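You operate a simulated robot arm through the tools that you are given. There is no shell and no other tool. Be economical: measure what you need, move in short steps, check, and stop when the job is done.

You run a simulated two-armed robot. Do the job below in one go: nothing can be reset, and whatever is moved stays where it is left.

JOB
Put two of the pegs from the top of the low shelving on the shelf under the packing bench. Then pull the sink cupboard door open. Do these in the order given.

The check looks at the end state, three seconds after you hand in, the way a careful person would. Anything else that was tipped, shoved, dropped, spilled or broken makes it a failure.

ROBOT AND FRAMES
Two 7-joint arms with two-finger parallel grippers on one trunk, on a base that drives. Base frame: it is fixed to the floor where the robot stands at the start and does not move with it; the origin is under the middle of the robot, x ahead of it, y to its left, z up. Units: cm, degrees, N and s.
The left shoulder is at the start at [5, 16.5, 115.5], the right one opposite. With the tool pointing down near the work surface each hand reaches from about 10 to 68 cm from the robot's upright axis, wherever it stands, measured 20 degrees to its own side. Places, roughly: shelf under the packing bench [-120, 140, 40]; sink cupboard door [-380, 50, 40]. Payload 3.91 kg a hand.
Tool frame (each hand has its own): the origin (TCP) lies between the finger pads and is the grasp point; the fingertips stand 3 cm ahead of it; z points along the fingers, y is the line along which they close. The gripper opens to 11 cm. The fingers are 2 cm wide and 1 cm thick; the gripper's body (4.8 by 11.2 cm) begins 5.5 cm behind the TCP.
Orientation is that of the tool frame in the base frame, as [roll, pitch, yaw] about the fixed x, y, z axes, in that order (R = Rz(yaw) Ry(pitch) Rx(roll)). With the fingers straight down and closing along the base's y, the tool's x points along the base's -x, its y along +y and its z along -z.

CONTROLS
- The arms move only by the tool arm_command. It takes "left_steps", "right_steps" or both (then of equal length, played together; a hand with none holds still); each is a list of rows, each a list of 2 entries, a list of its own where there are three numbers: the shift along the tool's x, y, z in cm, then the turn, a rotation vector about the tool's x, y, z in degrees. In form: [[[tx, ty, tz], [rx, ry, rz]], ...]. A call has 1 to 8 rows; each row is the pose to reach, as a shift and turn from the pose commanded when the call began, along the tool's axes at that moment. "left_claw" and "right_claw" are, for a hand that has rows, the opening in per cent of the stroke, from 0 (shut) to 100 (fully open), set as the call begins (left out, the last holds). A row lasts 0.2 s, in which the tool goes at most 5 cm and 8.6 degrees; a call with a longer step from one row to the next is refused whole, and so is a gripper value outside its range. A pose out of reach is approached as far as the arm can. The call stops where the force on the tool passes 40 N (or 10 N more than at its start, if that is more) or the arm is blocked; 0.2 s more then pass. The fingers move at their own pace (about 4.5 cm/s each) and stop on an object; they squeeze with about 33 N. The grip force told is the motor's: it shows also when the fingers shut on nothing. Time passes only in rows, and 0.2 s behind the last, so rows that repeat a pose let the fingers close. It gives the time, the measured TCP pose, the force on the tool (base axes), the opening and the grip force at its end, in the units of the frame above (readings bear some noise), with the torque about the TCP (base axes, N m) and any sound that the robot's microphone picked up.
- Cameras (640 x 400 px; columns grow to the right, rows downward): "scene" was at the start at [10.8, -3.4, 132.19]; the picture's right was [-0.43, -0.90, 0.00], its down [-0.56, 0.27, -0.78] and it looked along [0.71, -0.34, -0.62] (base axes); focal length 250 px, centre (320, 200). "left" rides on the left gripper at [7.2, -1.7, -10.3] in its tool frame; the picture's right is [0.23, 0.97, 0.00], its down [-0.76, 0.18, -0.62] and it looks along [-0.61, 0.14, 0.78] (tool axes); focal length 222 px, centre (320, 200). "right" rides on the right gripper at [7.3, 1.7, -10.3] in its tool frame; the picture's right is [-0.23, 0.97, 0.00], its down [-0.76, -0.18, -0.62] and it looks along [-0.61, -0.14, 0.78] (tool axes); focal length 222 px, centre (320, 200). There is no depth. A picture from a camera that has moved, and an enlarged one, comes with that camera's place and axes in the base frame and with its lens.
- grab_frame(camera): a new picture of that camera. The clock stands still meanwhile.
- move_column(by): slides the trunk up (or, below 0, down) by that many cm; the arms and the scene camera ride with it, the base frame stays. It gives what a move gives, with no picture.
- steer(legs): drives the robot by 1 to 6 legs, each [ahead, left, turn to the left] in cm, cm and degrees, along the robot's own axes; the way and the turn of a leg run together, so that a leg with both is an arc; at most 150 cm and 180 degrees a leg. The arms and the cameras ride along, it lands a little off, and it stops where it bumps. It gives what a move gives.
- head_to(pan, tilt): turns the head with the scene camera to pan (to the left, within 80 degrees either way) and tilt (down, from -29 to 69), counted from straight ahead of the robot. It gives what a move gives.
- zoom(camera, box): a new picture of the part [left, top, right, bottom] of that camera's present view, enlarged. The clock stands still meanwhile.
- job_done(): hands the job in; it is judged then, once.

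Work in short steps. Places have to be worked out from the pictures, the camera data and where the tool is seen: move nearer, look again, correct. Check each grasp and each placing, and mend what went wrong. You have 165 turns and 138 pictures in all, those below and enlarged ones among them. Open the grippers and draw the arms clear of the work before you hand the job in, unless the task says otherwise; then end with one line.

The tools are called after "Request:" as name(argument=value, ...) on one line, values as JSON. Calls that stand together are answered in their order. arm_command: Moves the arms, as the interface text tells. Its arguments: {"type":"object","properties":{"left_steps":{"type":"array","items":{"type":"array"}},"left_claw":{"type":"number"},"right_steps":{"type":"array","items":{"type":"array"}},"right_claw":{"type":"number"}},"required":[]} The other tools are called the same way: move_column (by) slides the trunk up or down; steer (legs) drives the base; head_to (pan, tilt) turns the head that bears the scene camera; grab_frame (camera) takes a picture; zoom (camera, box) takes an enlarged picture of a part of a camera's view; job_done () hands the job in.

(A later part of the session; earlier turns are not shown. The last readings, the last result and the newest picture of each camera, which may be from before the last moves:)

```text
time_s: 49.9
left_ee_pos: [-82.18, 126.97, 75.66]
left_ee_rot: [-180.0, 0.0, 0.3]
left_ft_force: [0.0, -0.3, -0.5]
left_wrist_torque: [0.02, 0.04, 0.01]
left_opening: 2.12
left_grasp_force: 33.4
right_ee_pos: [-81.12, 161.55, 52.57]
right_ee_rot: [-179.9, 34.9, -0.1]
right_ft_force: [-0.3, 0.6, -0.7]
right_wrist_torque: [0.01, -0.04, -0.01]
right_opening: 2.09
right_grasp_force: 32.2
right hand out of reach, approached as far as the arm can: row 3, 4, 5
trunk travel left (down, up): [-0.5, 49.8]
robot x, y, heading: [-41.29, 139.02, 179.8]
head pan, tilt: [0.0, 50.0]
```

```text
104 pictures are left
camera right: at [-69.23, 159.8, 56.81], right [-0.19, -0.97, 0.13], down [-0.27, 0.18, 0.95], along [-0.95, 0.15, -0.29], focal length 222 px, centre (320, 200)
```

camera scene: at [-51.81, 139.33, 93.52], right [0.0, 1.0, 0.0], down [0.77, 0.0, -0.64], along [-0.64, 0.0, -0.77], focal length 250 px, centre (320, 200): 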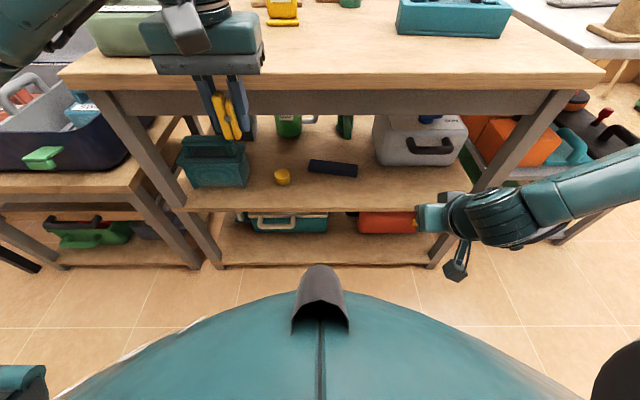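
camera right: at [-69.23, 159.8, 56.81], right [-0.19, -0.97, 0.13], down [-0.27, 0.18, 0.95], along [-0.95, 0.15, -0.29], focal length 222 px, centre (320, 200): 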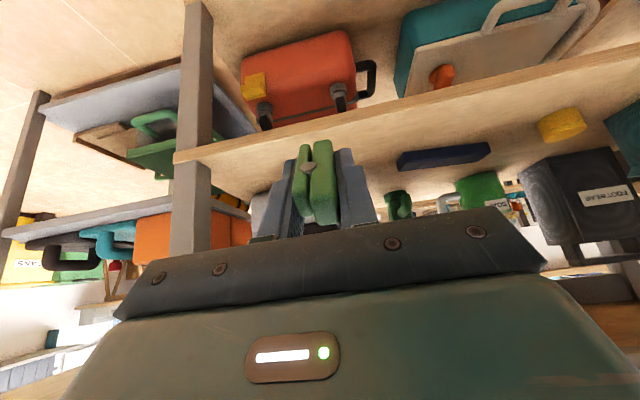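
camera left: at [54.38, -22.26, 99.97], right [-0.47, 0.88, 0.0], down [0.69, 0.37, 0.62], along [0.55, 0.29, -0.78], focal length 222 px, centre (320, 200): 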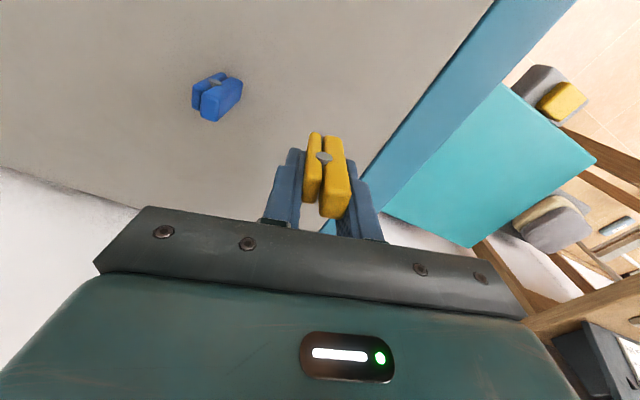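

The forearm comes in from the right side; I check with the head where the elbow is relative to the bench leg before pushing in.

Request:
head_to(pan=-50, tilt=45)

Request:
grab_frame(camera="scene")

```text
time_s: 51.1
left_ee_pos: [-82.21, 127.12, 75.73]
left_ee_rot: [180.0, 0.0, 0.5]
left_ft_force: [1.5, 0.2, 0.3]
left_wrist_torque: [0.01, 0.0, 0.03]
left_opening: 2.07
left_grasp_force: 33.2
right_ee_pos: [-81.01, 161.55, 52.62]
right_ee_rot: [180.0, 35.0, -0.2]
right_ft_force: [0.3, -0.5, 0.0]
right_wrist_torque: [0.0, -0.01, 0.0]
right_opening: 2.07
right_grasp_force: 33.2
trunk travel left (down, up): [-0.5, 49.8]
robot x, y, heading: [-41.12, 138.86, 179.7]
head pan, tilt: [-50.0, 45.0]
```

```text
103 pictures are left
camera scene: at [-49.32, 145.55, 94.21], right [0.77, 0.64, 0.0], down [0.45, -0.54, -0.71], along [-0.45, 0.54, -0.71], focal length 250 px, centre (320, 200)
```

scene: 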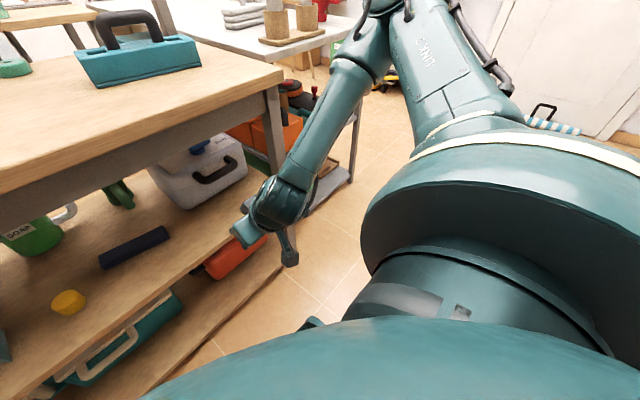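

The elbow is flared toward the bench leg (forearm would get close to it). I back off 14 cm so the arm stretches more straight, then extend again and check.

Request:
steer(legs=[[-14, 0, 0]])

Request:
arm_command(right_steps=[[[-4, 0, -1], [0, -1, 0]], [[-8, 0, -2], [0, -3, 0]], [[-11, 0, -3.5], [0, -5, 0]], [[-14.5, 0.5, -5.5], [0, -5, 0]], [[-14.5, 0.5, -5.5], [0, -5, 0]]])

Request:
grab_frame(camera="scene")

```text
time_s: 52.4
left_ee_pos: [-68.21, 126.95, 75.63]
left_ee_rot: [179.9, -0.1, 0.4]
left_ft_force: [0.7, -0.3, -0.5]
left_wrist_torque: [0.03, -0.03, 0.02]
left_opening: 2.1
left_grasp_force: 33.2
right_ee_pos: [-67.21, 161.46, 52.65]
right_ee_rot: [-180.0, 35.0, -0.3]
right_ft_force: [-0.2, 0.2, -0.3]
right_wrist_torque: [0.01, 0.02, -0.03]
right_opening: 2.11
right_grasp_force: 32.7
trunk travel left (down, up): [-0.5, 49.8]
robot x, y, heading: [-27.28, 139.12, 179.9]
head pan, tilt: [-50.0, 45.0]
```

```text
time_s: 53.6
left_ee_pos: [-68.29, 127.12, 75.62]
left_ee_rot: [180.0, -0.1, 0.4]
left_ft_force: [0.5, 0.1, 0.1]
left_wrist_torque: [0.03, -0.04, 0.0]
left_opening: 2.08
left_grasp_force: 32.8
right_ee_pos: [-75.98, 161.12, 65.49]
right_ee_rot: [-180.0, 39.9, -0.3]
right_ft_force: [-0.3, -0.2, 0.0]
right_wrist_torque: [0.0, 0.01, 0.03]
right_opening: 2.08
right_grasp_force: 33.8
trunk travel left (down, up): [-0.5, 49.8]
robot x, y, heading: [-27.21, 139.0, 179.6]
head pan, tilt: [-50.0, 45.0]
```

```text
102 pictures are left
camera scene: at [-35.46, 145.5, 94.21], right [0.77, 0.64, 0.0], down [0.45, -0.54, -0.71], along [-0.45, 0.54, -0.71], focal length 250 px, centre (320, 200)
```

scene: 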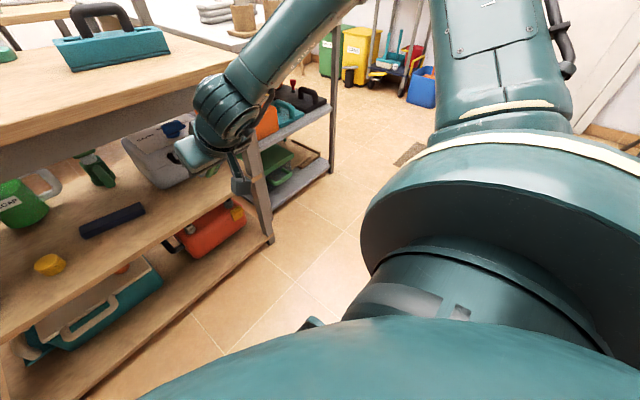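

I moved along tilted axes, so the hand rose. Now I compute properly (tool x = [.77,0,-.64], z = [-.64,0,-.77]): go down to z≈51, then forward to x≈-88.

Request:
arm_command(right_steps=[[[3, 0, 3.5], [0, 0, 0]], [[6, 0, 7], [0, 0, 0]], [[9.3, 0, 11.1], [0, 0, 0]], [[6.3, 0, 13.7], [0, 0, 0]], [[3.2, 0, 16.3], [0, 0, 0]], [[0.1, 0, 18.9], [0, 0, 0]], [[0.1, 0, 18.9], [0, 0, 0]]])

Request:
grab_frame(camera="scene")

Request:
grab_frame(camera="right")

```text
refused: row 3 steps farther than a row can; nothing moved
```

```text
101 pictures are left
camera scene: at [-35.46, 145.5, 94.21], right [0.77, 0.64, 0.0], down [0.45, -0.54, -0.71], along [-0.45, 0.54, -0.71], focal length 250 px, centre (320, 200)
```

scene: 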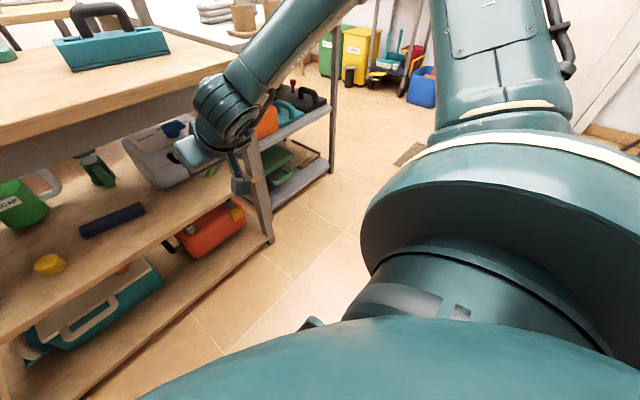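

```text
100 pictures are left
camera right: at [-63.79, 159.33, 68.75], right [-0.18, -0.97, 0.15], down [-0.18, 0.18, 0.97], along [-0.97, 0.15, -0.21], focal length 222 px, centre (320, 200)
```

right: 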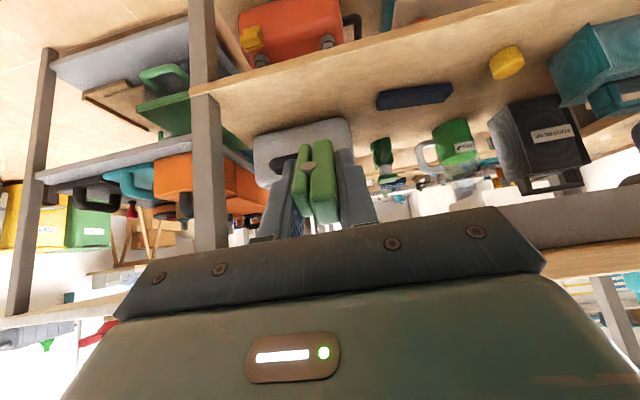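

Same move with smaller rows.

Request:
arm_command(right_steps=[[[3, 0, 3.5], [0, 0, 0]], [[6, 0, 7], [0, 0, 0]], [[9, 0, 10.5], [0, 0, 0]], [[7, 0, 13.5], [0, 0, 0]], [[3.8, 0, 16.2], [0, 0, 0]], [[0.7, 0, 18.7], [0, 0, 0]], [[0.7, 0, 18.7], [0, 0, 0]]])

Request:
grab_frame(camera="scene")

Request:
grab_frame(camera="right")

```text
time_s: 55.2
left_ee_pos: [-68.25, 127.08, 75.65]
left_ee_rot: [180.0, 0.0, 0.4]
left_ft_force: [0.1, 0.0, 0.7]
left_wrist_torque: [0.01, 0.04, -0.03]
left_opening: 2.1
left_grasp_force: 33.0
right_ee_pos: [-85.85, 162.77, 52.93]
right_ee_rot: [-180.0, 40.0, -0.2]
right_ft_force: [-0.5, 1.0, -1.1]
right_wrist_torque: [0.01, 0.0, 0.01]
right_opening: 2.1
right_grasp_force: 33.0
right hand out of reach, approached as far as the arm can: row 5, 6, 7
trunk travel left (down, up): [-0.5, 49.8]
robot x, y, heading: [-27.29, 138.85, 179.6]
head pan, tilt: [-50.0, 45.0]
```

```text
99 pictures are left
camera scene: at [-35.47, 145.5, 94.21], right [0.77, 0.64, 0.0], down [0.45, -0.54, -0.71], along [-0.45, 0.54, -0.71], focal length 250 px, centre (320, 200)
```

scene: 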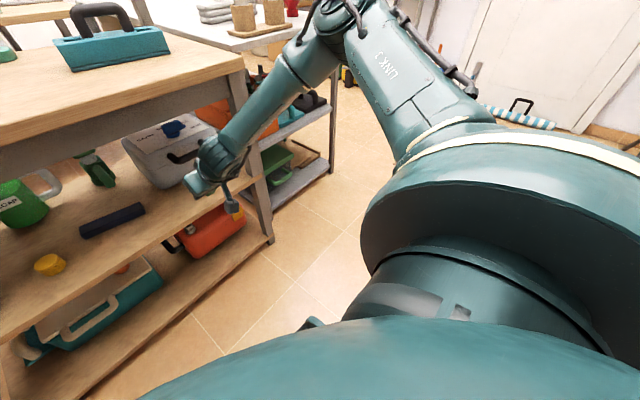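

```text
98 pictures are left
camera right: at [-73.68, 161.11, 56.13], right [-0.18, -0.97, 0.15], down [-0.18, 0.18, 0.97], along [-0.97, 0.15, -0.21], focal length 222 px, centre (320, 200)
```

right: 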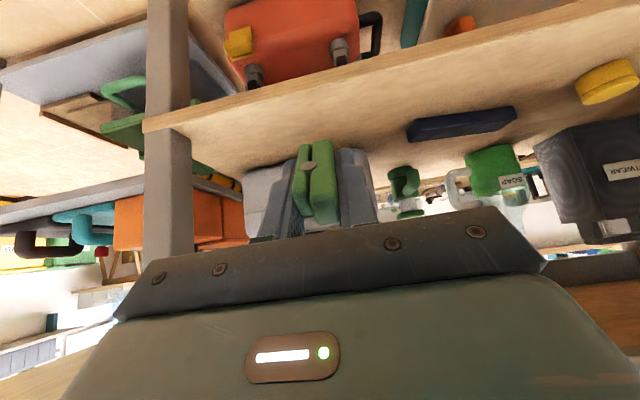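

The wrist is at its limit pointing straight in. I yaw the hand 40° inward (toward robot's left) so it lines up with the forearm, pulling back slightly.

Request:
arm_command(right_steps=[[[2, 0, -2], [-5.1, 0, -6.1]], [[2, 0, -2], [-10.3, 0, -12.2]], [[2, 0, -2], [-15.4, 0, -18.4]], [[2, 0, -2], [-20.6, 0, -24.5]], [[2, 0, -2], [-25.7, 0, -30.6]], [[2, 0, -2], [-25.7, 0, -30.6]]])

Request:
grab_frame(camera="scene")

```text
time_s: 56.6
left_ee_pos: [-68.2, 127.13, 75.64]
left_ee_rot: [180.0, -0.1, 0.4]
left_ft_force: [0.1, -0.1, 1.2]
left_wrist_torque: [-0.03, -0.02, 0.0]
left_opening: 2.05
left_grasp_force: 33.2
right_ee_pos: [-83.0, 162.59, 53.13]
right_ee_rot: [180.0, 40.0, 39.8]
right_ft_force: [0.0, 0.5, -0.6]
right_wrist_torque: [0.02, 0.03, 0.0]
right_opening: 2.07
right_grasp_force: 33.4
trunk travel left (down, up): [-0.5, 49.8]
robot x, y, heading: [-27.34, 139.0, 179.8]
head pan, tilt: [-50.0, 45.0]
```

```text
97 pictures are left
camera scene: at [-35.47, 145.5, 94.21], right [0.77, 0.64, 0.0], down [0.45, -0.54, -0.71], along [-0.45, 0.54, -0.71], focal length 250 px, centre (320, 200)
```

scene: 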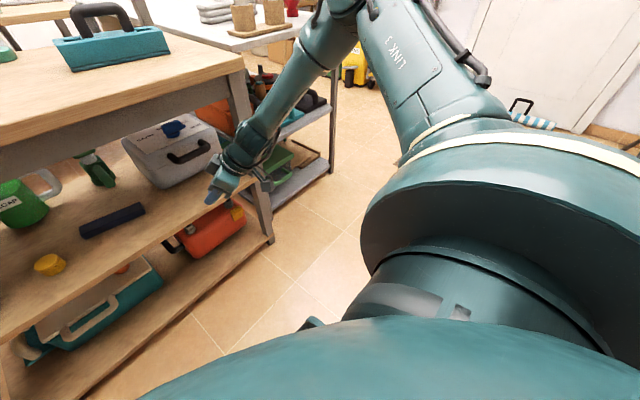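

Reached. Elbow stays around x≈-65, well away from the leg. I advance to about [-98.5,156.6,51].

Request:
arm_command(right_steps=[[[-2.7, -1.3, 2.9], [0, 0, 0]], [[-5.4, -2.7, 5.8], [0, 0, 0]], [[-8.1, -4, 8.7], [0, 0, 0]], [[-10.8, -5.4, 11.6], [0, 0, 0]], [[-10.8, -5.4, 11.6], [0, 0, 0]]])

Request:
grab_frame(camera="scene")

Request:
grab_frame(camera="right")

```text
time_s: 57.8
left_ee_pos: [-68.29, 127.14, 75.78]
left_ee_rot: [180.0, 0.0, 0.4]
left_ft_force: [-0.7, 0.2, -0.2]
left_wrist_torque: [0.05, -0.01, 0.0]
left_opening: 2.09
left_grasp_force: 33.3
right_ee_pos: [-86.16, 162.9, 51.75]
right_ee_rot: [-180.0, 40.4, 39.7]
right_ft_force: [0.2, -0.9, 0.5]
right_wrist_torque: [0.01, -0.04, 0.01]
right_opening: 2.08
right_grasp_force: 33.0
right hand out of reach, approached as far as the arm can: row 1, 2, 3, 4, 5
trunk travel left (down, up): [-0.5, 49.8]
robot x, y, heading: [-27.4, 139.28, 179.9]
head pan, tilt: [-50.0, 45.0]
```

```text
96 pictures are left
camera scene: at [-35.47, 145.5, 94.21], right [0.77, 0.64, 0.0], down [0.45, -0.54, -0.71], along [-0.45, 0.54, -0.71], focal length 250 px, centre (320, 200)
```

scene: 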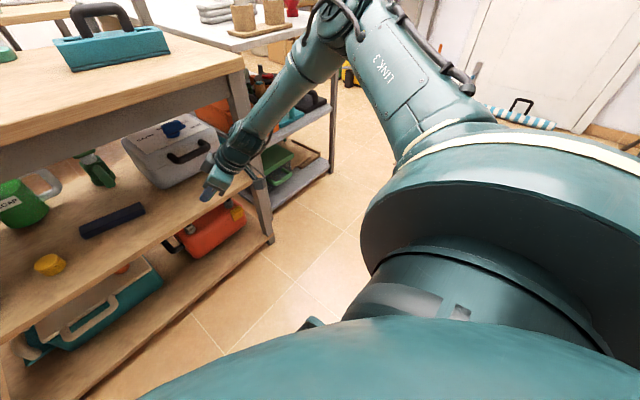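

```text
95 pictures are left
camera right: at [-75.77, 169.44, 54.89], right [0.49, -0.86, 0.15], down [-0.25, 0.02, 0.97], along [-0.84, -0.51, -0.2], focal length 222 px, centre (320, 200)
```

right: 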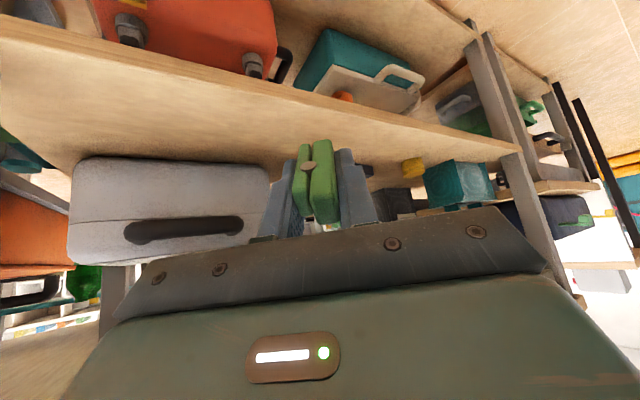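

The wrist is stuck near straight. I pull back, un-tilt to about 15°, then will extend while tilting progressively so the wrist stays bent.

Request:
arm_command(right_steps=[[[0.8, 1.5, -1.3], [0, 7, 0]], [[1.5, 3, -2.5], [0, 14, 0]], [[2.2, 4.5, -3.8], [0, 20, 0]], [[2.9, 5.9, -5.1], [0, 25, 0]], [[2.9, 5.9, -5.1], [0, 25, 0]]])

Request:
arm_command(right_steps=[[[0, 0, 0], [1.7, 0, 6.4]], [[0, 0, 0], [3.5, 0, 12.9]], [[0, 0, 0], [5.2, 0, 19.3]], [[0, 0, 0], [5.2, 0, 19.3]]])

Request:
grab_frame(camera="scene")

```text
time_s: 59.0
left_ee_pos: [-68.33, 127.03, 75.65]
left_ee_rot: [-180.0, 0.0, 0.3]
left_ft_force: [0.3, -0.6, 0.2]
left_wrist_torque: [0.02, 0.02, -0.01]
left_opening: 2.07
left_grasp_force: 32.5
right_ee_pos: [-71.6, 168.01, 49.97]
right_ee_rot: [177.7, 24.4, 39.1]
right_ft_force: [-0.1, 0.5, 0.2]
right_wrist_torque: [0.01, 0.01, 0.0]
right_opening: 2.12
right_grasp_force: 33.6
right hand out of reach, approached as far as the arm can: row 1, 2, 3, 4, 5
trunk travel left (down, up): [-0.5, 49.8]
robot x, y, heading: [-27.49, 138.75, 180.0]
head pan, tilt: [-50.0, 45.0]
```

```text
time_s: 60.0
left_ee_pos: [-68.32, 127.07, 75.71]
left_ee_rot: [179.9, 0.0, 0.4]
left_ft_force: [0.3, 0.0, -0.4]
left_wrist_torque: [-0.01, 0.01, 0.02]
left_opening: 2.06
left_grasp_force: 33.2
right_ee_pos: [-71.54, 167.91, 49.75]
right_ee_rot: [174.4, 22.9, 18.0]
right_ft_force: [-0.4, -0.1, 0.0]
right_wrist_torque: [0.02, -0.02, -0.03]
right_opening: 2.09
right_grasp_force: 32.6
right hand out of reach, approached as far as the arm can: row 2, 3
trunk travel left (down, up): [-0.5, 49.8]
robot x, y, heading: [-27.35, 139.22, 179.8]
head pan, tilt: [-50.0, 45.0]
```

```text
94 pictures are left
camera scene: at [-35.47, 145.5, 94.21], right [0.77, 0.64, 0.0], down [0.45, -0.54, -0.71], along [-0.45, 0.54, -0.71], focal length 250 px, centre (320, 200)
```

scene: 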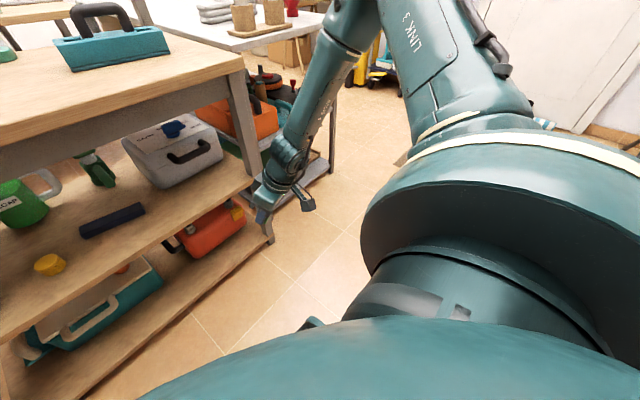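

Posture has drifted (elbow high, wrist straight). I return the hand up and back to tool-down, then will extend first and tilt last.

Request:
arm_command(right_steps=[[[-0.2, 2, -4], [0, 4, 0]], [[-0.4, 4, -8], [0, 9, 0]], [[-0.7, 6, -12], [0, 14, 0]], [[-0.9, 8, -16], [0, 19, 0]], [[-1.1, 9.6, -20.2], [0, 23, 0]], [[-1.1, 9.6, -20.2], [0, 23, 0]]])

Request:
grab_frame(camera="scene")

```text
time_s: 61.4
left_ee_pos: [-68.3, 127.11, 75.7]
left_ee_rot: [-180.0, 0.1, 0.4]
left_ft_force: [-0.1, 1.3, -0.2]
left_wrist_torque: [0.01, -0.01, 0.02]
left_opening: 2.1
left_grasp_force: 33.1
right_ee_pos: [-62.44, 162.97, 69.57]
right_ee_rot: [174.8, 0.0, 20.2]
right_ft_force: [0.1, -0.4, 0.2]
right_wrist_torque: [-0.01, -0.04, -0.02]
right_opening: 2.07
right_grasp_force: 33.0
trunk travel left (down, up): [-0.5, 49.8]
robot x, y, heading: [-26.88, 139.14, 179.9]
head pan, tilt: [-50.0, 45.0]
```

```text
93 pictures are left
camera scene: at [-35.46, 145.5, 94.21], right [0.77, 0.64, 0.0], down [0.45, -0.54, -0.71], along [-0.45, 0.54, -0.71], focal length 250 px, centre (320, 200)
```

scene: 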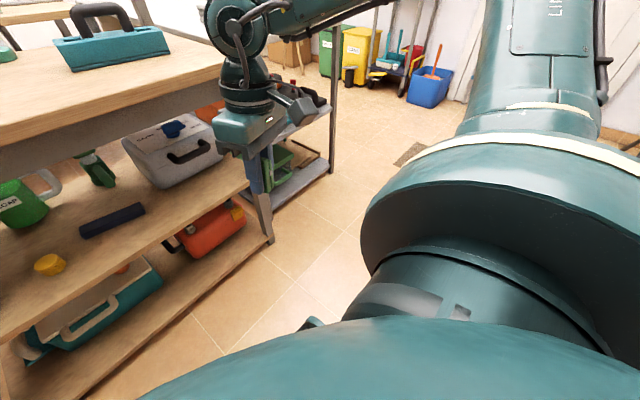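

Good posture again. I level the roll, extend forward tool-down to x≈-80 (in front of bench edge), z≈62.

Request:
arm_command(right_steps=[[[-4, -1.2, 1], [5, 0, 0]], [[-8, -2.5, 2], [5, 0, 0]], [[-12, -3.7, 3], [5, 0, 0]], [[-16, -4.9, 4], [5, 0, 0]], [[-16.8, -5, 7.5], [5, 0, 0]], [[-16.8, -5, 7.5], [5, 0, 0]]])

Request:
grab_frame(camera="scene")

```text
time_s: 62.8
left_ee_pos: [-68.22, 127.02, 75.56]
left_ee_rot: [-180.0, 0.1, 0.4]
left_ft_force: [1.0, -0.6, -0.1]
left_wrist_torque: [0.03, -0.01, -0.01]
left_opening: 2.08
left_grasp_force: 32.7
right_ee_pos: [-79.87, 161.14, 61.71]
right_ee_rot: [179.7, 0.1, 20.2]
right_ft_force: [-0.2, -0.4, -0.7]
right_wrist_torque: [0.0, -0.01, -0.03]
right_opening: 2.1
right_grasp_force: 33.2
trunk travel left (down, up): [-0.5, 49.8]
robot x, y, heading: [-27.48, 138.99, 179.7]
head pan, tilt: [-50.0, 45.0]
```

```text
92 pictures are left
camera scene: at [-35.47, 145.5, 94.21], right [0.77, 0.64, 0.0], down [0.45, -0.54, -0.71], along [-0.45, 0.54, -0.71], focal length 250 px, centre (320, 200)
```

scene: 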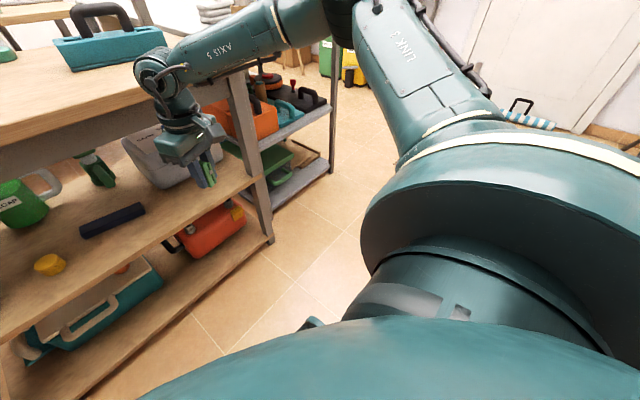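

Now I combine tilting with moving forward and down, to about [-91,161,53] at 31°.

Request:
arm_command(right_steps=[[[-2, -0.7, 1], [0, -8, 0]], [[-3.5, -1.2, 2.5], [0, -16, 0]], [[-5.5, -2, 4.5], [0, -22, 0]], [[-8, -2.9, 6.5], [0, -27, 0]], [[-10.3, -3.8, 8.7], [0, -31, 0]], [[-10.3, -3.8, 8.7], [0, -31, 0]]])

Request:
grab_frame(camera="scene")

Request:
grab_frame(camera="right")

```text
time_s: 64.2
left_ee_pos: [-68.28, 127.09, 75.69]
left_ee_rot: [179.9, 0.0, 0.5]
left_ft_force: [0.4, -0.2, 0.2]
left_wrist_torque: [0.02, 0.03, 0.0]
left_opening: 2.08
left_grasp_force: 33.3
right_ee_pos: [-88.39, 162.41, 54.68]
right_ee_rot: [179.8, 31.2, 20.0]
right_ft_force: [-1.3, 0.2, 0.5]
right_wrist_torque: [0.02, -0.02, 0.02]
right_opening: 2.11
right_grasp_force: 32.9
right hand out of reach, approached as far as the arm can: row 4, 5, 6
trunk travel left (down, up): [-0.5, 49.8]
robot x, y, heading: [-27.45, 138.66, 179.7]
head pan, tilt: [-50.0, 45.0]
```

```text
91 pictures are left
camera scene: at [-35.47, 145.5, 94.21], right [0.77, 0.64, 0.0], down [0.45, -0.54, -0.71], along [-0.45, 0.54, -0.71], focal length 250 px, centre (320, 200)
```

scene: 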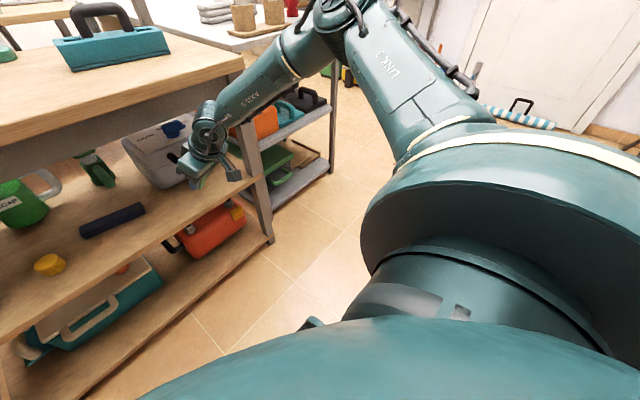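

```text
90 pictures are left
camera right: at [-76.96, 164.81, 59.77], right [0.15, -0.98, 0.12], down [-0.37, 0.06, 0.93], along [-0.92, -0.19, -0.36], focal length 222 px, centre (320, 200)
```

right: 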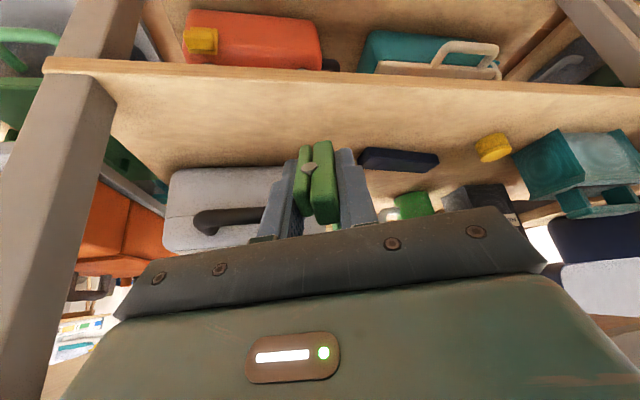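

The arm limits at ~61 cm ahead. Better: take a hand pose yawed 40° inward (forearm aligned with the fingers), turn the robot 20° to the right and let the base carry the hand in, keeping elbow away from the bench. First: right hand to that pose slightly pulled in, left hand retracted.

Request:
arm_command(right_steps=[[[2, 1, -1.5], [-2.6, -2, -4.4]], [[4, 1.5, -3], [-5.2, -4, -8]], [[4.5, 1.7, -3.2], [-8, -6, -12.5]], [[4.5, 1.7, -3.2], [-10.3, -9, -17]], [[4.5, 1.7, -3.2], [-10.3, -9, -17]]], left_steps=[[[4, 0, 0], [0, 0, 0]], [[8, 0, 0], [0, 0, 0]], [[12, 0, 0], [0, 0, 0]], [[16, 1, 0], [0, 0, 0]], [[16, 1, 0], [0, 0, 0]]])

Request:
grab_frame(camera="scene")

```text
time_s: 65.4
left_ee_pos: [-52.22, 126.32, 75.6]
left_ee_rot: [180.0, 0.1, 0.4]
left_ft_force: [0.1, 1.1, -0.3]
left_wrist_torque: [0.01, 0.02, 0.0]
left_opening: 2.08
left_grasp_force: 33.1
right_ee_pos: [-83.2, 162.08, 55.24]
right_ee_rot: [-175.2, 41.6, 40.7]
right_ft_force: [-0.8, 0.0, 0.7]
right_wrist_torque: [0.01, -0.02, 0.03]
right_opening: 2.07
right_grasp_force: 33.0
right hand out of reach, approached as far as the arm can: row 4, 5
trunk travel left (down, up): [-0.5, 49.8]
robot x, y, heading: [-27.52, 138.81, 179.8]
head pan, tilt: [-50.0, 45.0]
```

```text
89 pictures are left
camera scene: at [-35.46, 145.5, 94.21], right [0.77, 0.64, 0.0], down [0.45, -0.54, -0.71], along [-0.45, 0.54, -0.71], focal length 250 px, centre (320, 200)
```

scene: 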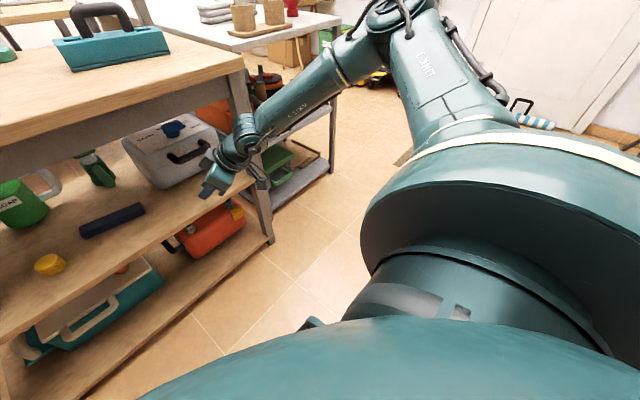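

Pose taken. I test lowering it to z≈48 while still in the open.

Request:
arm_command(right_steps=[[[1.5, 0, 1.8], [-2, 0, 0]], [[3, 0, 3.5], [-4, 0, 0]], [[4.7, 0, 5.3], [-5, 0, 0]], [[4.7, 0, 5.3], [-5, 0, 0]]])

Request:
grab_frame(camera="scene")

```text
time_s: 66.4
left_ee_pos: [-52.29, 126.14, 75.63]
left_ee_rot: [180.0, 0.0, 0.3]
left_ft_force: [0.0, 0.1, 0.0]
left_wrist_torque: [-0.02, -0.01, -0.01]
left_opening: 2.1
left_grasp_force: 33.3
right_ee_pos: [-78.88, 160.03, 49.37]
right_ee_rot: [177.2, 40.0, 41.0]
right_ft_force: [1.1, -0.2, -0.2]
right_wrist_torque: [0.0, -0.03, 0.01]
right_opening: 2.08
right_grasp_force: 33.0
right hand out of reach, approached as far as the arm can: row 1, 2, 3, 4
trunk travel left (down, up): [-0.5, 49.8]
robot x, y, heading: [-27.54, 138.6, 179.8]
head pan, tilt: [-50.0, 45.0]
```

```text
88 pictures are left
camera scene: at [-35.47, 145.5, 94.21], right [0.77, 0.64, 0.0], down [0.45, -0.54, -0.71], along [-0.45, 0.54, -0.71], focal length 250 px, centre (320, 200)
```

scene: 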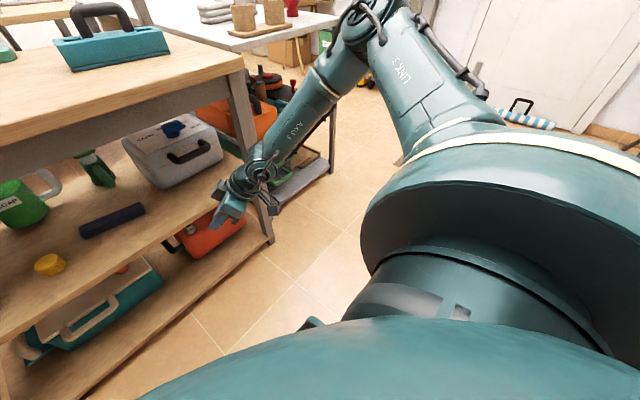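

The low tilted pose is limited by arm posture. I'll instead find a milder pose (about 25° tilt) from a fresh tool-down posture, reach low in the open, and drive it in. First back to tool-down, up.

Request:
arm_command(right_steps=[[[-3, 1, -3.5], [0, 8, 0]], [[-6, 2, -7], [0, 16, 0]], [[-6, 4, -11], [0, 24, 0]], [[-5, 6, -15], [0, 32, 0]], [[-4, 8, -19], [0, 40, 0]], [[-4, 8, -19], [0, 40, 0]]])

Request:
grab_frame(camera="scene")

```text
time_s: 67.8
left_ee_pos: [-52.25, 126.12, 75.7]
left_ee_rot: [-180.0, 0.0, 0.5]
left_ft_force: [-0.5, -0.4, 0.0]
left_wrist_torque: [0.01, -0.01, -0.01]
left_opening: 2.08
left_grasp_force: 33.1
right_ee_pos: [-66.93, 161.3, 66.7]
right_ee_rot: [177.4, -0.1, 43.3]
right_ft_force: [-0.4, -0.2, 0.0]
right_wrist_torque: [0.01, 0.0, -0.01]
right_opening: 2.11
right_grasp_force: 33.0
right hand out of reach, approached as far as the arm can: row 2
trunk travel left (down, up): [-0.5, 49.8]
robot x, y, heading: [-27.1, 138.69, 179.9]
head pan, tilt: [-50.0, 45.0]
```

```text
87 pictures are left
camera scene: at [-35.46, 145.5, 94.21], right [0.77, 0.64, 0.0], down [0.45, -0.54, -0.71], along [-0.45, 0.54, -0.71], focal length 250 px, centre (320, 200)
```

scene: 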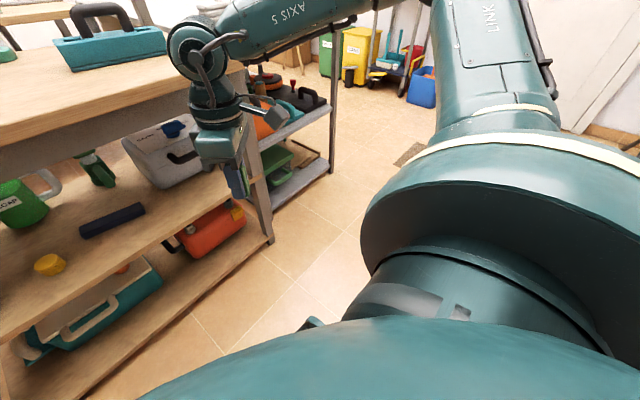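

Now turn the hand from yaw 43° to about -10° (slightly outward) and extend tool-down to x≈-82.

Request:
arm_command(right_steps=[[[-1, -1, 0], [2, 0, 8]], [[-3, -3, 0], [2, 0, 16]], [[-5, -5, 0], [2, 0, 24]], [[-7, -7, 0], [2, 0, 32]], [[-9, -8.5, 0], [2, 0, 40]], [[-11, -10.2, 0], [2, 0, 48]], [[-11, -10.2, 2], [2, 0, 53]], [[-11, -10.2, 2], [2, 0, 53]]])

Request:
arm_command(right_steps=[[[0, 0, 3], [0, -4, 0]], [[0, 0, 6], [0, -8, 0]], [[0, 0, 9], [0, -12, 0]], [[0, 0, 12], [0, -16, 0]], [[0, 0, 15], [0, -20, 0]], [[0, 0, 18], [0, -25, 0]], [[0, 0, 18], [0, -25, 0]]])

Request:
grab_frame(camera="scene")

```text
time_s: 69.6
left_ee_pos: [-52.23, 126.28, 75.64]
left_ee_rot: [180.0, 0.0, 0.3]
left_ft_force: [0.1, -0.9, -0.1]
left_wrist_torque: [-0.01, 0.03, -0.02]
left_opening: 2.08
left_grasp_force: 32.8
right_ee_pos: [-81.81, 161.17, 64.54]
right_ee_rot: [-179.7, -1.0, -9.9]
right_ft_force: [0.3, -0.3, -0.3]
right_wrist_torque: [-0.03, 0.01, 0.02]
right_opening: 2.08
right_grasp_force: 32.9
right hand out of reach, approached as far as the arm can: row 7, 8
trunk travel left (down, up): [-0.5, 49.8]
robot x, y, heading: [-27.57, 139.22, 179.8]
head pan, tilt: [-50.0, 45.0]
```

```text
time_s: 71.2
left_ee_pos: [-52.31, 126.26, 75.74]
left_ee_rot: [179.9, 0.1, 0.5]
left_ft_force: [0.8, 0.7, 0.6]
left_wrist_torque: [0.01, 0.01, -0.02]
left_opening: 2.08
left_grasp_force: 33.1
right_ee_pos: [-79.25, 163.39, 49.35]
right_ee_rot: [-179.9, 23.9, -9.6]
right_ft_force: [-0.1, -0.5, 0.4]
right_wrist_torque: [0.0, 0.0, 0.01]
right_opening: 2.1
right_grasp_force: 33.2
right hand out of reach, approached as far as the arm can: row 4, 5, 6, 7
trunk travel left (down, up): [-0.5, 49.8]
robot x, y, heading: [-27.05, 139.26, 179.7]
head pan, tilt: [-50.0, 45.0]
```

```text
86 pictures are left
camera scene: at [-35.47, 145.5, 94.21], right [0.77, 0.64, 0.0], down [0.45, -0.54, -0.71], along [-0.45, 0.54, -0.71], focal length 250 px, centre (320, 200)
```

scene: 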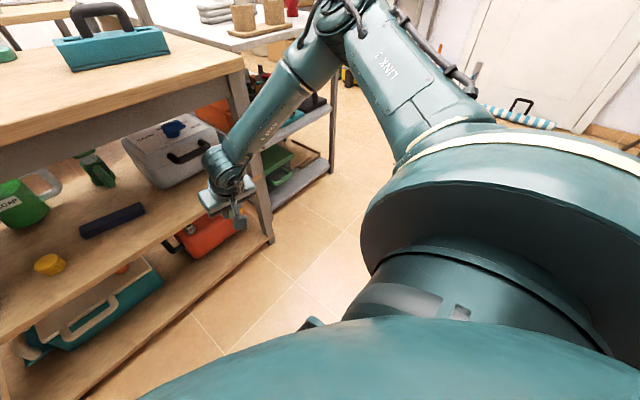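

Posture limit again at low z. The earlier low table grasps worked with outward-yawed hand, so I lift, untilt, then try yaw -50° and descend.

Request:
arm_command(right_steps=[[[-2, 0.5, -3], [0, 8, 0]], [[-4, 1, -6], [0, 16, 0]], [[-6.6, 1.8, -8.8], [0, 24, 0]], [[-6.6, 1.8, -8.8], [0, 24, 0]]])

Request:
arm_command(right_steps=[[[0, 0, 0], [0, 0, 8]], [[0, 0, 0], [0, 0, 16]], [[0, 0, 0], [0, 0, 24]], [[0, 0, 0], [0, 0, 32]], [[0, 0, 0], [0, 0, 40]], [[0, 0, 4], [0, 0, 40]], [[0, 0, 8], [0, 0, 40]], [[0, 0, 12], [0, 0, 40]]])

Request:
grab_frame(camera="scene")

```text
time_s: 72.2
left_ee_pos: [-52.2, 126.11, 75.65]
left_ee_rot: [-180.0, 0.0, 0.4]
left_ft_force: [-0.9, -0.9, -0.2]
left_wrist_torque: [-0.02, 0.01, 0.02]
left_opening: 2.09
left_grasp_force: 32.9
right_ee_pos: [-81.47, 162.26, 60.18]
right_ee_rot: [-179.9, -0.1, -9.7]
right_ft_force: [0.5, 0.4, -0.3]
right_wrist_torque: [0.01, -0.01, 0.02]
right_opening: 2.07
right_grasp_force: 33.6
right hand out of reach, approached as far as the arm can: row 3, 4
trunk travel left (down, up): [-0.5, 49.8]
robot x, y, heading: [-27.3, 138.83, 179.8]
head pan, tilt: [-50.0, 45.0]
```

```text
time_s: 74.0
left_ee_pos: [-52.29, 126.21, 75.75]
left_ee_rot: [180.0, 0.0, 0.4]
left_ft_force: [0.2, -0.2, 0.6]
left_wrist_torque: [0.01, 0.0, 0.01]
left_opening: 2.1
left_grasp_force: 32.8
right_ee_pos: [-77.88, 164.58, 51.46]
right_ee_rot: [-179.7, 0.1, -49.9]
right_ft_force: [0.8, -0.6, -0.4]
right_wrist_torque: [0.02, 0.01, -0.01]
right_opening: 2.08
right_grasp_force: 33.0
right hand out of reach, approached as far as the arm can: row 6, 7, 8
trunk travel left (down, up): [-0.5, 49.8]
robot x, y, heading: [-27.46, 139.01, 179.7]
head pan, tilt: [-50.0, 45.0]
```

```text
85 pictures are left
camera scene: at [-35.46, 145.5, 94.22], right [0.77, 0.64, 0.0], down [0.45, -0.54, -0.71], along [-0.45, 0.54, -0.71], focal length 250 px, centre (320, 200)
```

scene: 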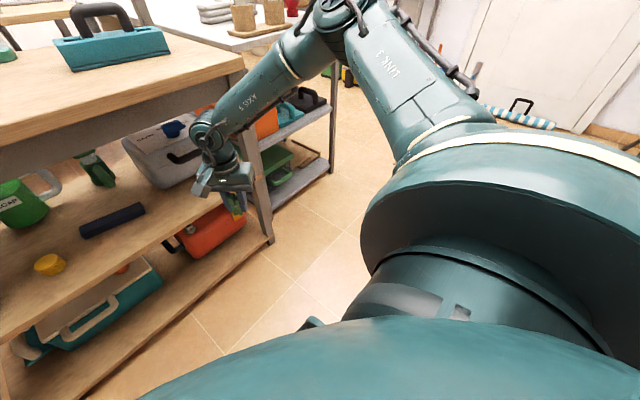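

The upper arm is against a limit in this elbow-out posture. The green pick worked at 46 ahead / 35 to the right, so I move there (x≈-74, y≈174) tool-down and descend as a test.

Request:
arm_command(right_steps=[[[0, 0, -4], [0, 0, -8]], [[0, 0, -8], [0, 0, -16]], [[0, 0, -12], [0, 0, -24]], [[-2, -3, -16], [0, 0, -32]], [[-4, -6, -18], [0, 0, -40]], [[-5.5, -9, -18], [0, 0, -48]], [[-5.5, -9, -18], [0, 0, -50]]])

Request:
arm_command(right_steps=[[[0, 0, 4], [0, 0, 0]], [[0, 0, 8], [0, 0, 0]], [[0, 0, 12], [0, 0, 0]], [[0, 0, 16], [0, 0, 0]], [[0, 0, 20], [0, 0, 0]], [[0, 0, 23], [0, 0, 0]]])

Request:
grab_frame(camera="scene")

```text
refused: row 4 steps farther than a row can; nothing moved
```

```text
time_s: 75.4
left_ee_pos: [-52.19, 126.03, 75.77]
left_ee_rot: [180.0, 0.0, 0.4]
left_ft_force: [-0.3, -0.6, -0.3]
left_wrist_torque: [0.03, -0.03, 0.03]
left_opening: 2.1
left_grasp_force: 33.2
right_ee_pos: [-71.44, 169.23, 43.58]
right_ee_rot: [-179.8, 0.0, -49.8]
right_ft_force: [0.9, 0.2, -0.6]
right_wrist_torque: [-0.01, -0.03, 0.0]
right_opening: 2.11
right_grasp_force: 33.1
right hand out of reach, approached as far as the arm can: row 1, 2, 3, 4, 5, 6
trunk travel left (down, up): [-0.5, 49.8]
robot x, y, heading: [-27.59, 139.27, 179.9]
head pan, tilt: [-50.0, 45.0]
```

```text
84 pictures are left
camera scene: at [-35.47, 145.5, 94.21], right [0.77, 0.64, 0.0], down [0.45, -0.54, -0.71], along [-0.45, 0.54, -0.71], focal length 250 px, centre (320, 200)
```

scene: 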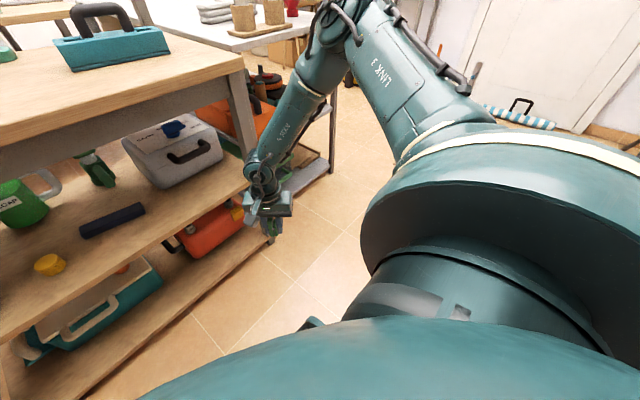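

The elbow sits at a posture limit, but a tilted, inward-yawed pose is reachable at ~50 cm ahead near z 49; the base can carry it in. I rise and turn back toward yaw +40.

Request:
arm_command(right_steps=[[[0, 0, -4], [0, 0, -8]], [[0, 0, -8], [0, 0, -16]], [[0, 0, -12], [0, 0, -24]], [[0, 0, -16], [0, 0, -32]], [[-1, 0, -19], [0, 0, -40]], [[-2, -1, -22], [0, 0, -48]], [[-3, -2, -22], [0, 0, -56]], [[-4, -3, -22], [0, 0, -64]]])

Request:
arm_command(right_steps=[[[0, 0, 0], [0, 0, -8]], [[0, 0, 0], [0, 0, -16]], [[0, 0, 0], [0, 0, -24]], [[0, 0, 0], [0, 0, -26]]])

```text
time_s: 77.2
left_ee_pos: [-52.22, 126.06, 75.71]
left_ee_rot: [180.0, 0.0, 0.3]
left_ft_force: [-0.3, -0.3, 0.2]
left_wrist_torque: [0.0, 0.03, 0.0]
left_opening: 2.09
left_grasp_force: 33.0
right_ee_pos: [-70.9, 174.4, 65.59]
right_ee_rot: [-179.8, -0.3, 14.4]
right_ft_force: [0.4, 0.4, -0.5]
right_wrist_torque: [-0.03, 0.03, -0.03]
right_opening: 2.08
right_grasp_force: 33.0
trunk travel left (down, up): [-0.5, 49.8]
robot x, y, heading: [-27.14, 138.86, 179.9]
head pan, tilt: [-50.0, 45.0]
```

```text
time_s: 78.2
left_ee_pos: [-52.27, 126.18, 75.6]
left_ee_rot: [180.0, 0.0, 0.3]
left_ft_force: [-0.1, 0.3, 0.8]
left_wrist_torque: [-0.02, -0.01, 0.02]
left_opening: 2.09
left_grasp_force: 32.9
right_ee_pos: [-67.61, 168.8, 65.51]
right_ee_rot: [-179.5, -0.2, 39.7]
right_ft_force: [0.8, 0.8, 0.6]
right_wrist_torque: [0.01, -0.01, -0.03]
right_opening: 2.09
right_grasp_force: 32.6
right hand out of reach, approached as far as the arm can: row 2, 3, 4
trunk travel left (down, up): [-0.5, 49.8]
robot x, y, heading: [-27.33, 138.91, 179.6]
head pan, tilt: [-50.0, 45.0]
```

Inward yaw itself is limiting here. I return to yaw ≈10 at 44 ahead / 35 right and tilt+descend there.

Request:
arm_command(right_steps=[[[0, 0, 0], [0, 0, 8]], [[-2, -1, 0], [0, 0, 16]], [[-5, -3.5, 0], [0, 0, 24]], [[-6, -5.5, 0], [0, 0, 30]], [[-6, -5.5, 0], [0, 0, 30]]])

Request:
arm_command(right_steps=[[[0, 0, 2], [0, -8, 0]], [[0, 0, 4], [0, -16, 0]], [[0, 0, 7], [0, -24, 0]], [[0, 0, 10], [0, -32, 0]], [[0, 0, 14], [0, -35, 0]], [[0, 0, 17], [0, -35, 0]], [[0, 0, 20], [0, -35, 0]], [[0, 0, 20], [0, -35, 0]]])

Request:
grab_frame(camera="scene")

```text
time_s: 79.4
left_ee_pos: [-52.09, 126.23, 75.76]
left_ee_rot: [-179.9, 0.0, 0.5]
left_ft_force: [0.2, 0.2, 0.0]
left_wrist_torque: [-0.05, -0.01, 0.0]
left_opening: 2.06
left_grasp_force: 32.7
right_ee_pos: [-75.99, 169.23, 65.51]
right_ee_rot: [-179.8, -0.2, 10.1]
right_ft_force: [0.2, -0.3, -0.2]
right_wrist_torque: [-0.04, 0.01, 0.0]
right_opening: 2.07
right_grasp_force: 32.7
trunk travel left (down, up): [-0.5, 49.8]
robot x, y, heading: [-27.69, 139.31, 179.7]
head pan, tilt: [-50.0, 45.0]
```

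```text
time_s: 81.2
left_ee_pos: [-52.22, 126.24, 75.62]
left_ee_rot: [-180.0, 0.0, 0.4]
left_ft_force: [-0.5, 0.5, -0.8]
left_wrist_torque: [-0.01, 0.0, 0.0]
left_opening: 2.08
left_grasp_force: 32.8
right_ee_pos: [-75.76, 169.26, 45.2]
right_ee_rot: [-179.8, 34.8, 10.5]
right_ft_force: [0.0, -0.9, -0.2]
right_wrist_torque: [-0.03, -0.03, 0.03]
right_opening: 2.1
right_grasp_force: 32.8
trunk travel left (down, up): [-0.5, 49.8]
robot x, y, heading: [-27.57, 138.78, 179.7]
head pan, tilt: [-50.0, 45.0]
```

```text
83 pictures are left
camera scene: at [-35.47, 145.5, 94.21], right [0.77, 0.64, 0.0], down [0.45, -0.54, -0.71], along [-0.45, 0.54, -0.71], focal length 250 px, centre (320, 200)
```

scene: 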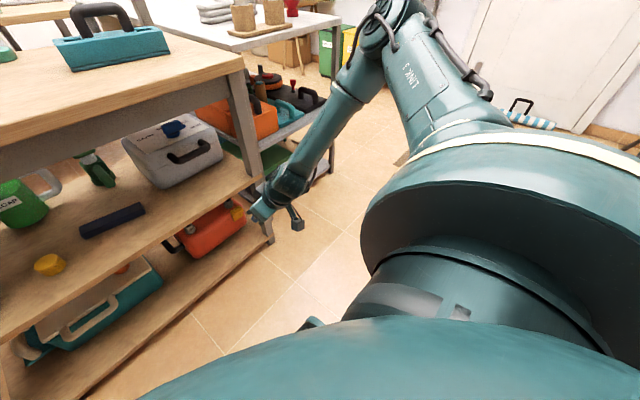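

Reached without complaint: z 45, tilt 35°, elbow ~17 cm behind. I raise 3 cm for clearance, turn the robot 10° right, and check the left arm's whereabouts.

Request:
arm_command(right_steps=[[[-1.7, 0, -2.5], [0, 0, 0]], [[-1.7, 0, -2.5], [0, 0, 0]]])

Request:
steer(legs=[[0, 0, -10]])

Request:
head_to(pan=45, tilt=40)

Request:
grab_frame(camera="scene")

```text
time_s: 81.8
left_ee_pos: [-52.2, 126.24, 75.64]
left_ee_rot: [-179.9, -0.1, 0.4]
left_ft_force: [-0.1, 0.8, 0.0]
left_wrist_torque: [0.02, 0.02, 0.01]
left_opening: 2.09
left_grasp_force: 32.8
right_ee_pos: [-75.84, 169.23, 48.24]
right_ee_rot: [-179.9, 34.8, 10.3]
right_ft_force: [-0.3, -0.4, 0.6]
right_wrist_torque: [0.0, -0.01, -0.06]
right_opening: 2.07
right_grasp_force: 33.3
trunk travel left (down, up): [-0.5, 49.8]
robot x, y, heading: [-27.11, 139.13, 179.8]
head pan, tilt: [-50.0, 45.0]
```

```text
time_s: 82.9
left_ee_pos: [-54.0, 130.56, 75.69]
left_ee_rot: [-180.0, 0.0, -9.4]
left_ft_force: [-0.3, -0.2, -0.6]
left_wrist_torque: [0.0, 0.02, 0.01]
left_opening: 2.09
left_grasp_force: 32.7
right_ee_pos: [-69.88, 177.17, 48.2]
right_ee_rot: [-179.7, 34.8, 0.6]
right_ft_force: [-0.2, -0.1, -0.3]
right_wrist_torque: [-0.01, -0.01, -0.02]
right_opening: 2.08
right_grasp_force: 32.9
trunk travel left (down, up): [-0.5, 49.8]
robot x, y, heading: [-27.48, 138.83, 170.2]
head pan, tilt: [-50.0, 45.0]
```

```text
time_s: 84.6
left_ee_pos: [-54.06, 130.66, 75.78]
left_ee_rot: [180.0, 0.0, -9.5]
left_ft_force: [0.3, -0.4, 0.2]
left_wrist_torque: [0.0, 0.02, -0.01]
left_opening: 2.09
left_grasp_force: 33.1
right_ee_pos: [-69.89, 177.08, 48.43]
right_ee_rot: [-179.8, 34.9, 0.6]
right_ft_force: [0.1, -0.1, 0.3]
right_wrist_torque: [0.02, -0.02, 0.0]
right_opening: 2.09
right_grasp_force: 33.4
trunk travel left (down, up): [-0.5, 49.8]
robot x, y, heading: [-27.22, 139.05, 170.0]
head pan, tilt: [45.0, 40.0]
```

```text
82 pictures are left
camera scene: at [-37.19, 134.88, 94.94], right [-0.57, 0.82, 0.0], down [0.53, 0.37, -0.77], along [-0.63, -0.44, -0.64], focal length 250 px, centre (320, 200)
```

scene: 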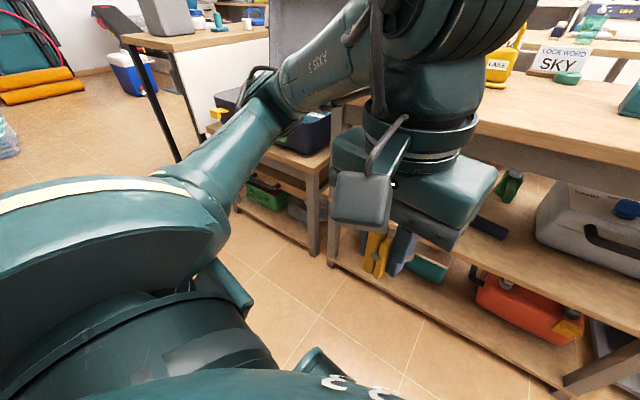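

The left elbow (≈[-63,108,85]) would approach the grey case when I drive in, so I raise the left hand 28 cm to carry that arm above everything.

Request:
arm_command(left_steps=[[[0, 0, -4.5], [0, 0, 0]], [[0, 0, -9], [0, 0, 0]], [[0, 0, -13.5], [0, 0, 0]], [[0, 0, -18], [0, 0, 0]], [[0, 0, -22.5], [0, 0, 0]], [[1, 0, -27], [0, 0, 0]], [[1, 0, -30], [0, 0, 0]], [[1, 0, -30], [0, 0, 0]]])

Request:
grab_frame(camera="scene")

```text
time_s: 86.4
left_ee_pos: [-53.4, 131.67, 102.31]
left_ee_rot: [-179.8, 0.1, -9.4]
left_ft_force: [-0.4, 0.5, 0.7]
left_wrist_torque: [0.01, -0.03, -0.01]
left_opening: 2.06
left_grasp_force: 33.7
left hand out of reach, approached as far as the arm can: row 6, 7, 8
right_ee_pos: [-69.83, 177.07, 48.21]
right_ee_rot: [-179.9, 34.9, 0.6]
right_ft_force: [-0.1, 0.1, 0.4]
right_wrist_torque: [-0.02, 0.02, 0.02]
right_opening: 2.07
right_grasp_force: 32.8
trunk travel left (down, up): [-0.5, 49.8]
robot x, y, heading: [-27.27, 139.45, 170.1]
head pan, tilt: [45.0, 40.0]
```

```text
81 pictures are left
camera scene: at [-37.18, 134.87, 94.94], right [-0.57, 0.82, 0.0], down [0.53, 0.37, -0.77], along [-0.63, -0.44, -0.64], focal length 250 px, centre (320, 200)
```

scene: 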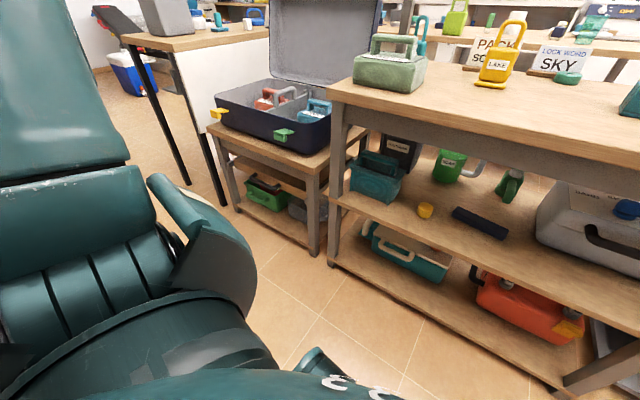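

The left arm is clear. Now I shift -11 in y, then 17 cm toward the bench, and look.

Request:
steer(legs=[[-1.9, 10.8, 0], [16.7, 3, 0]])

Request:
head_to(pan=-35, tilt=45)

Request:
grab_frame(camera="scene")

Request:
grab_frame(camera="right")

```text
time_s: 89.1
left_ee_pos: [-70.08, 120.78, 102.34]
left_ee_rot: [-180.0, 0.2, -9.2]
left_ft_force: [0.3, 0.1, 0.1]
left_wrist_torque: [-0.01, 0.02, 0.02]
left_opening: 2.1
left_grasp_force: 33.1
right_ee_pos: [-86.73, 166.04, 48.19]
right_ee_rot: [-179.8, 34.7, 0.8]
right_ft_force: [-0.1, -1.2, 0.5]
right_wrist_torque: [0.0, -0.01, -0.03]
right_opening: 2.08
right_grasp_force: 32.6
trunk travel left (down, up): [-0.5, 49.8]
robot x, y, heading: [-43.88, 127.85, 170.2]
head pan, tilt: [45.0, 40.0]
```

```text
time_s: 90.6
left_ee_pos: [-70.12, 120.78, 102.33]
left_ee_rot: [-180.0, 0.1, -9.3]
left_ft_force: [0.6, -1.1, 0.0]
left_wrist_torque: [0.0, 0.02, 0.02]
left_opening: 2.07
left_grasp_force: 33.0
right_ee_pos: [-86.83, 166.06, 48.28]
right_ee_rot: [-179.8, 34.8, 0.8]
right_ft_force: [0.5, 0.3, -0.2]
right_wrist_torque: [0.02, -0.03, 0.03]
right_opening: 2.1
right_grasp_force: 33.5
trunk travel left (down, up): [-0.5, 49.8]
robot x, y, heading: [-43.99, 127.93, 170.4]
head pan, tilt: [-35.0, 45.0]
```

```text
80 pictures are left
camera scene: at [-52.74, 134.59, 94.21], right [0.7, 0.71, 0.0], down [0.5, -0.5, -0.71], along [-0.5, 0.5, -0.71], focal length 250 px, centre (320, 200)
```

scene: 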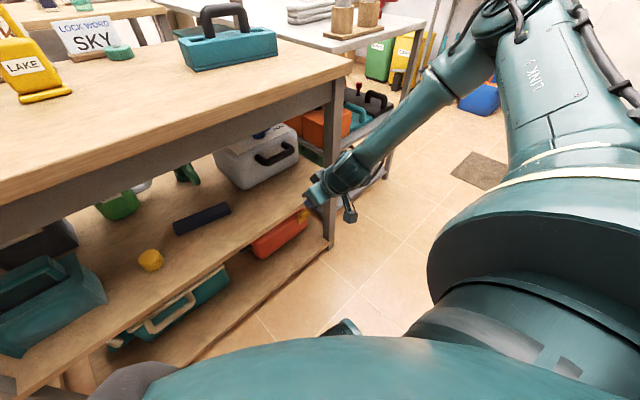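

```text
79 pictures are left
camera right: at [-74.89, 164.46, 52.52], right [-0.17, -0.98, 0.13], down [-0.27, 0.17, 0.95], along [-0.95, 0.13, -0.3], focal length 222 px, centre (320, 200)
```

right: 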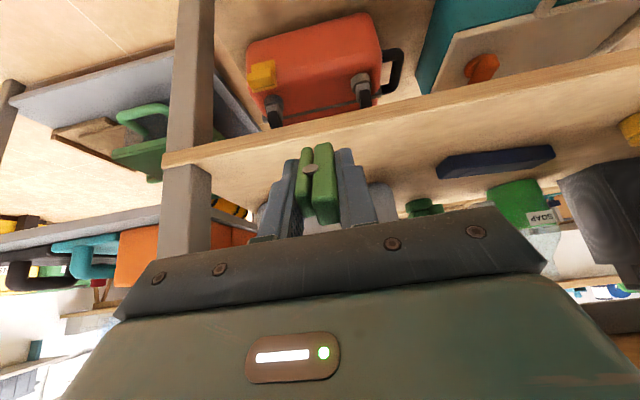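

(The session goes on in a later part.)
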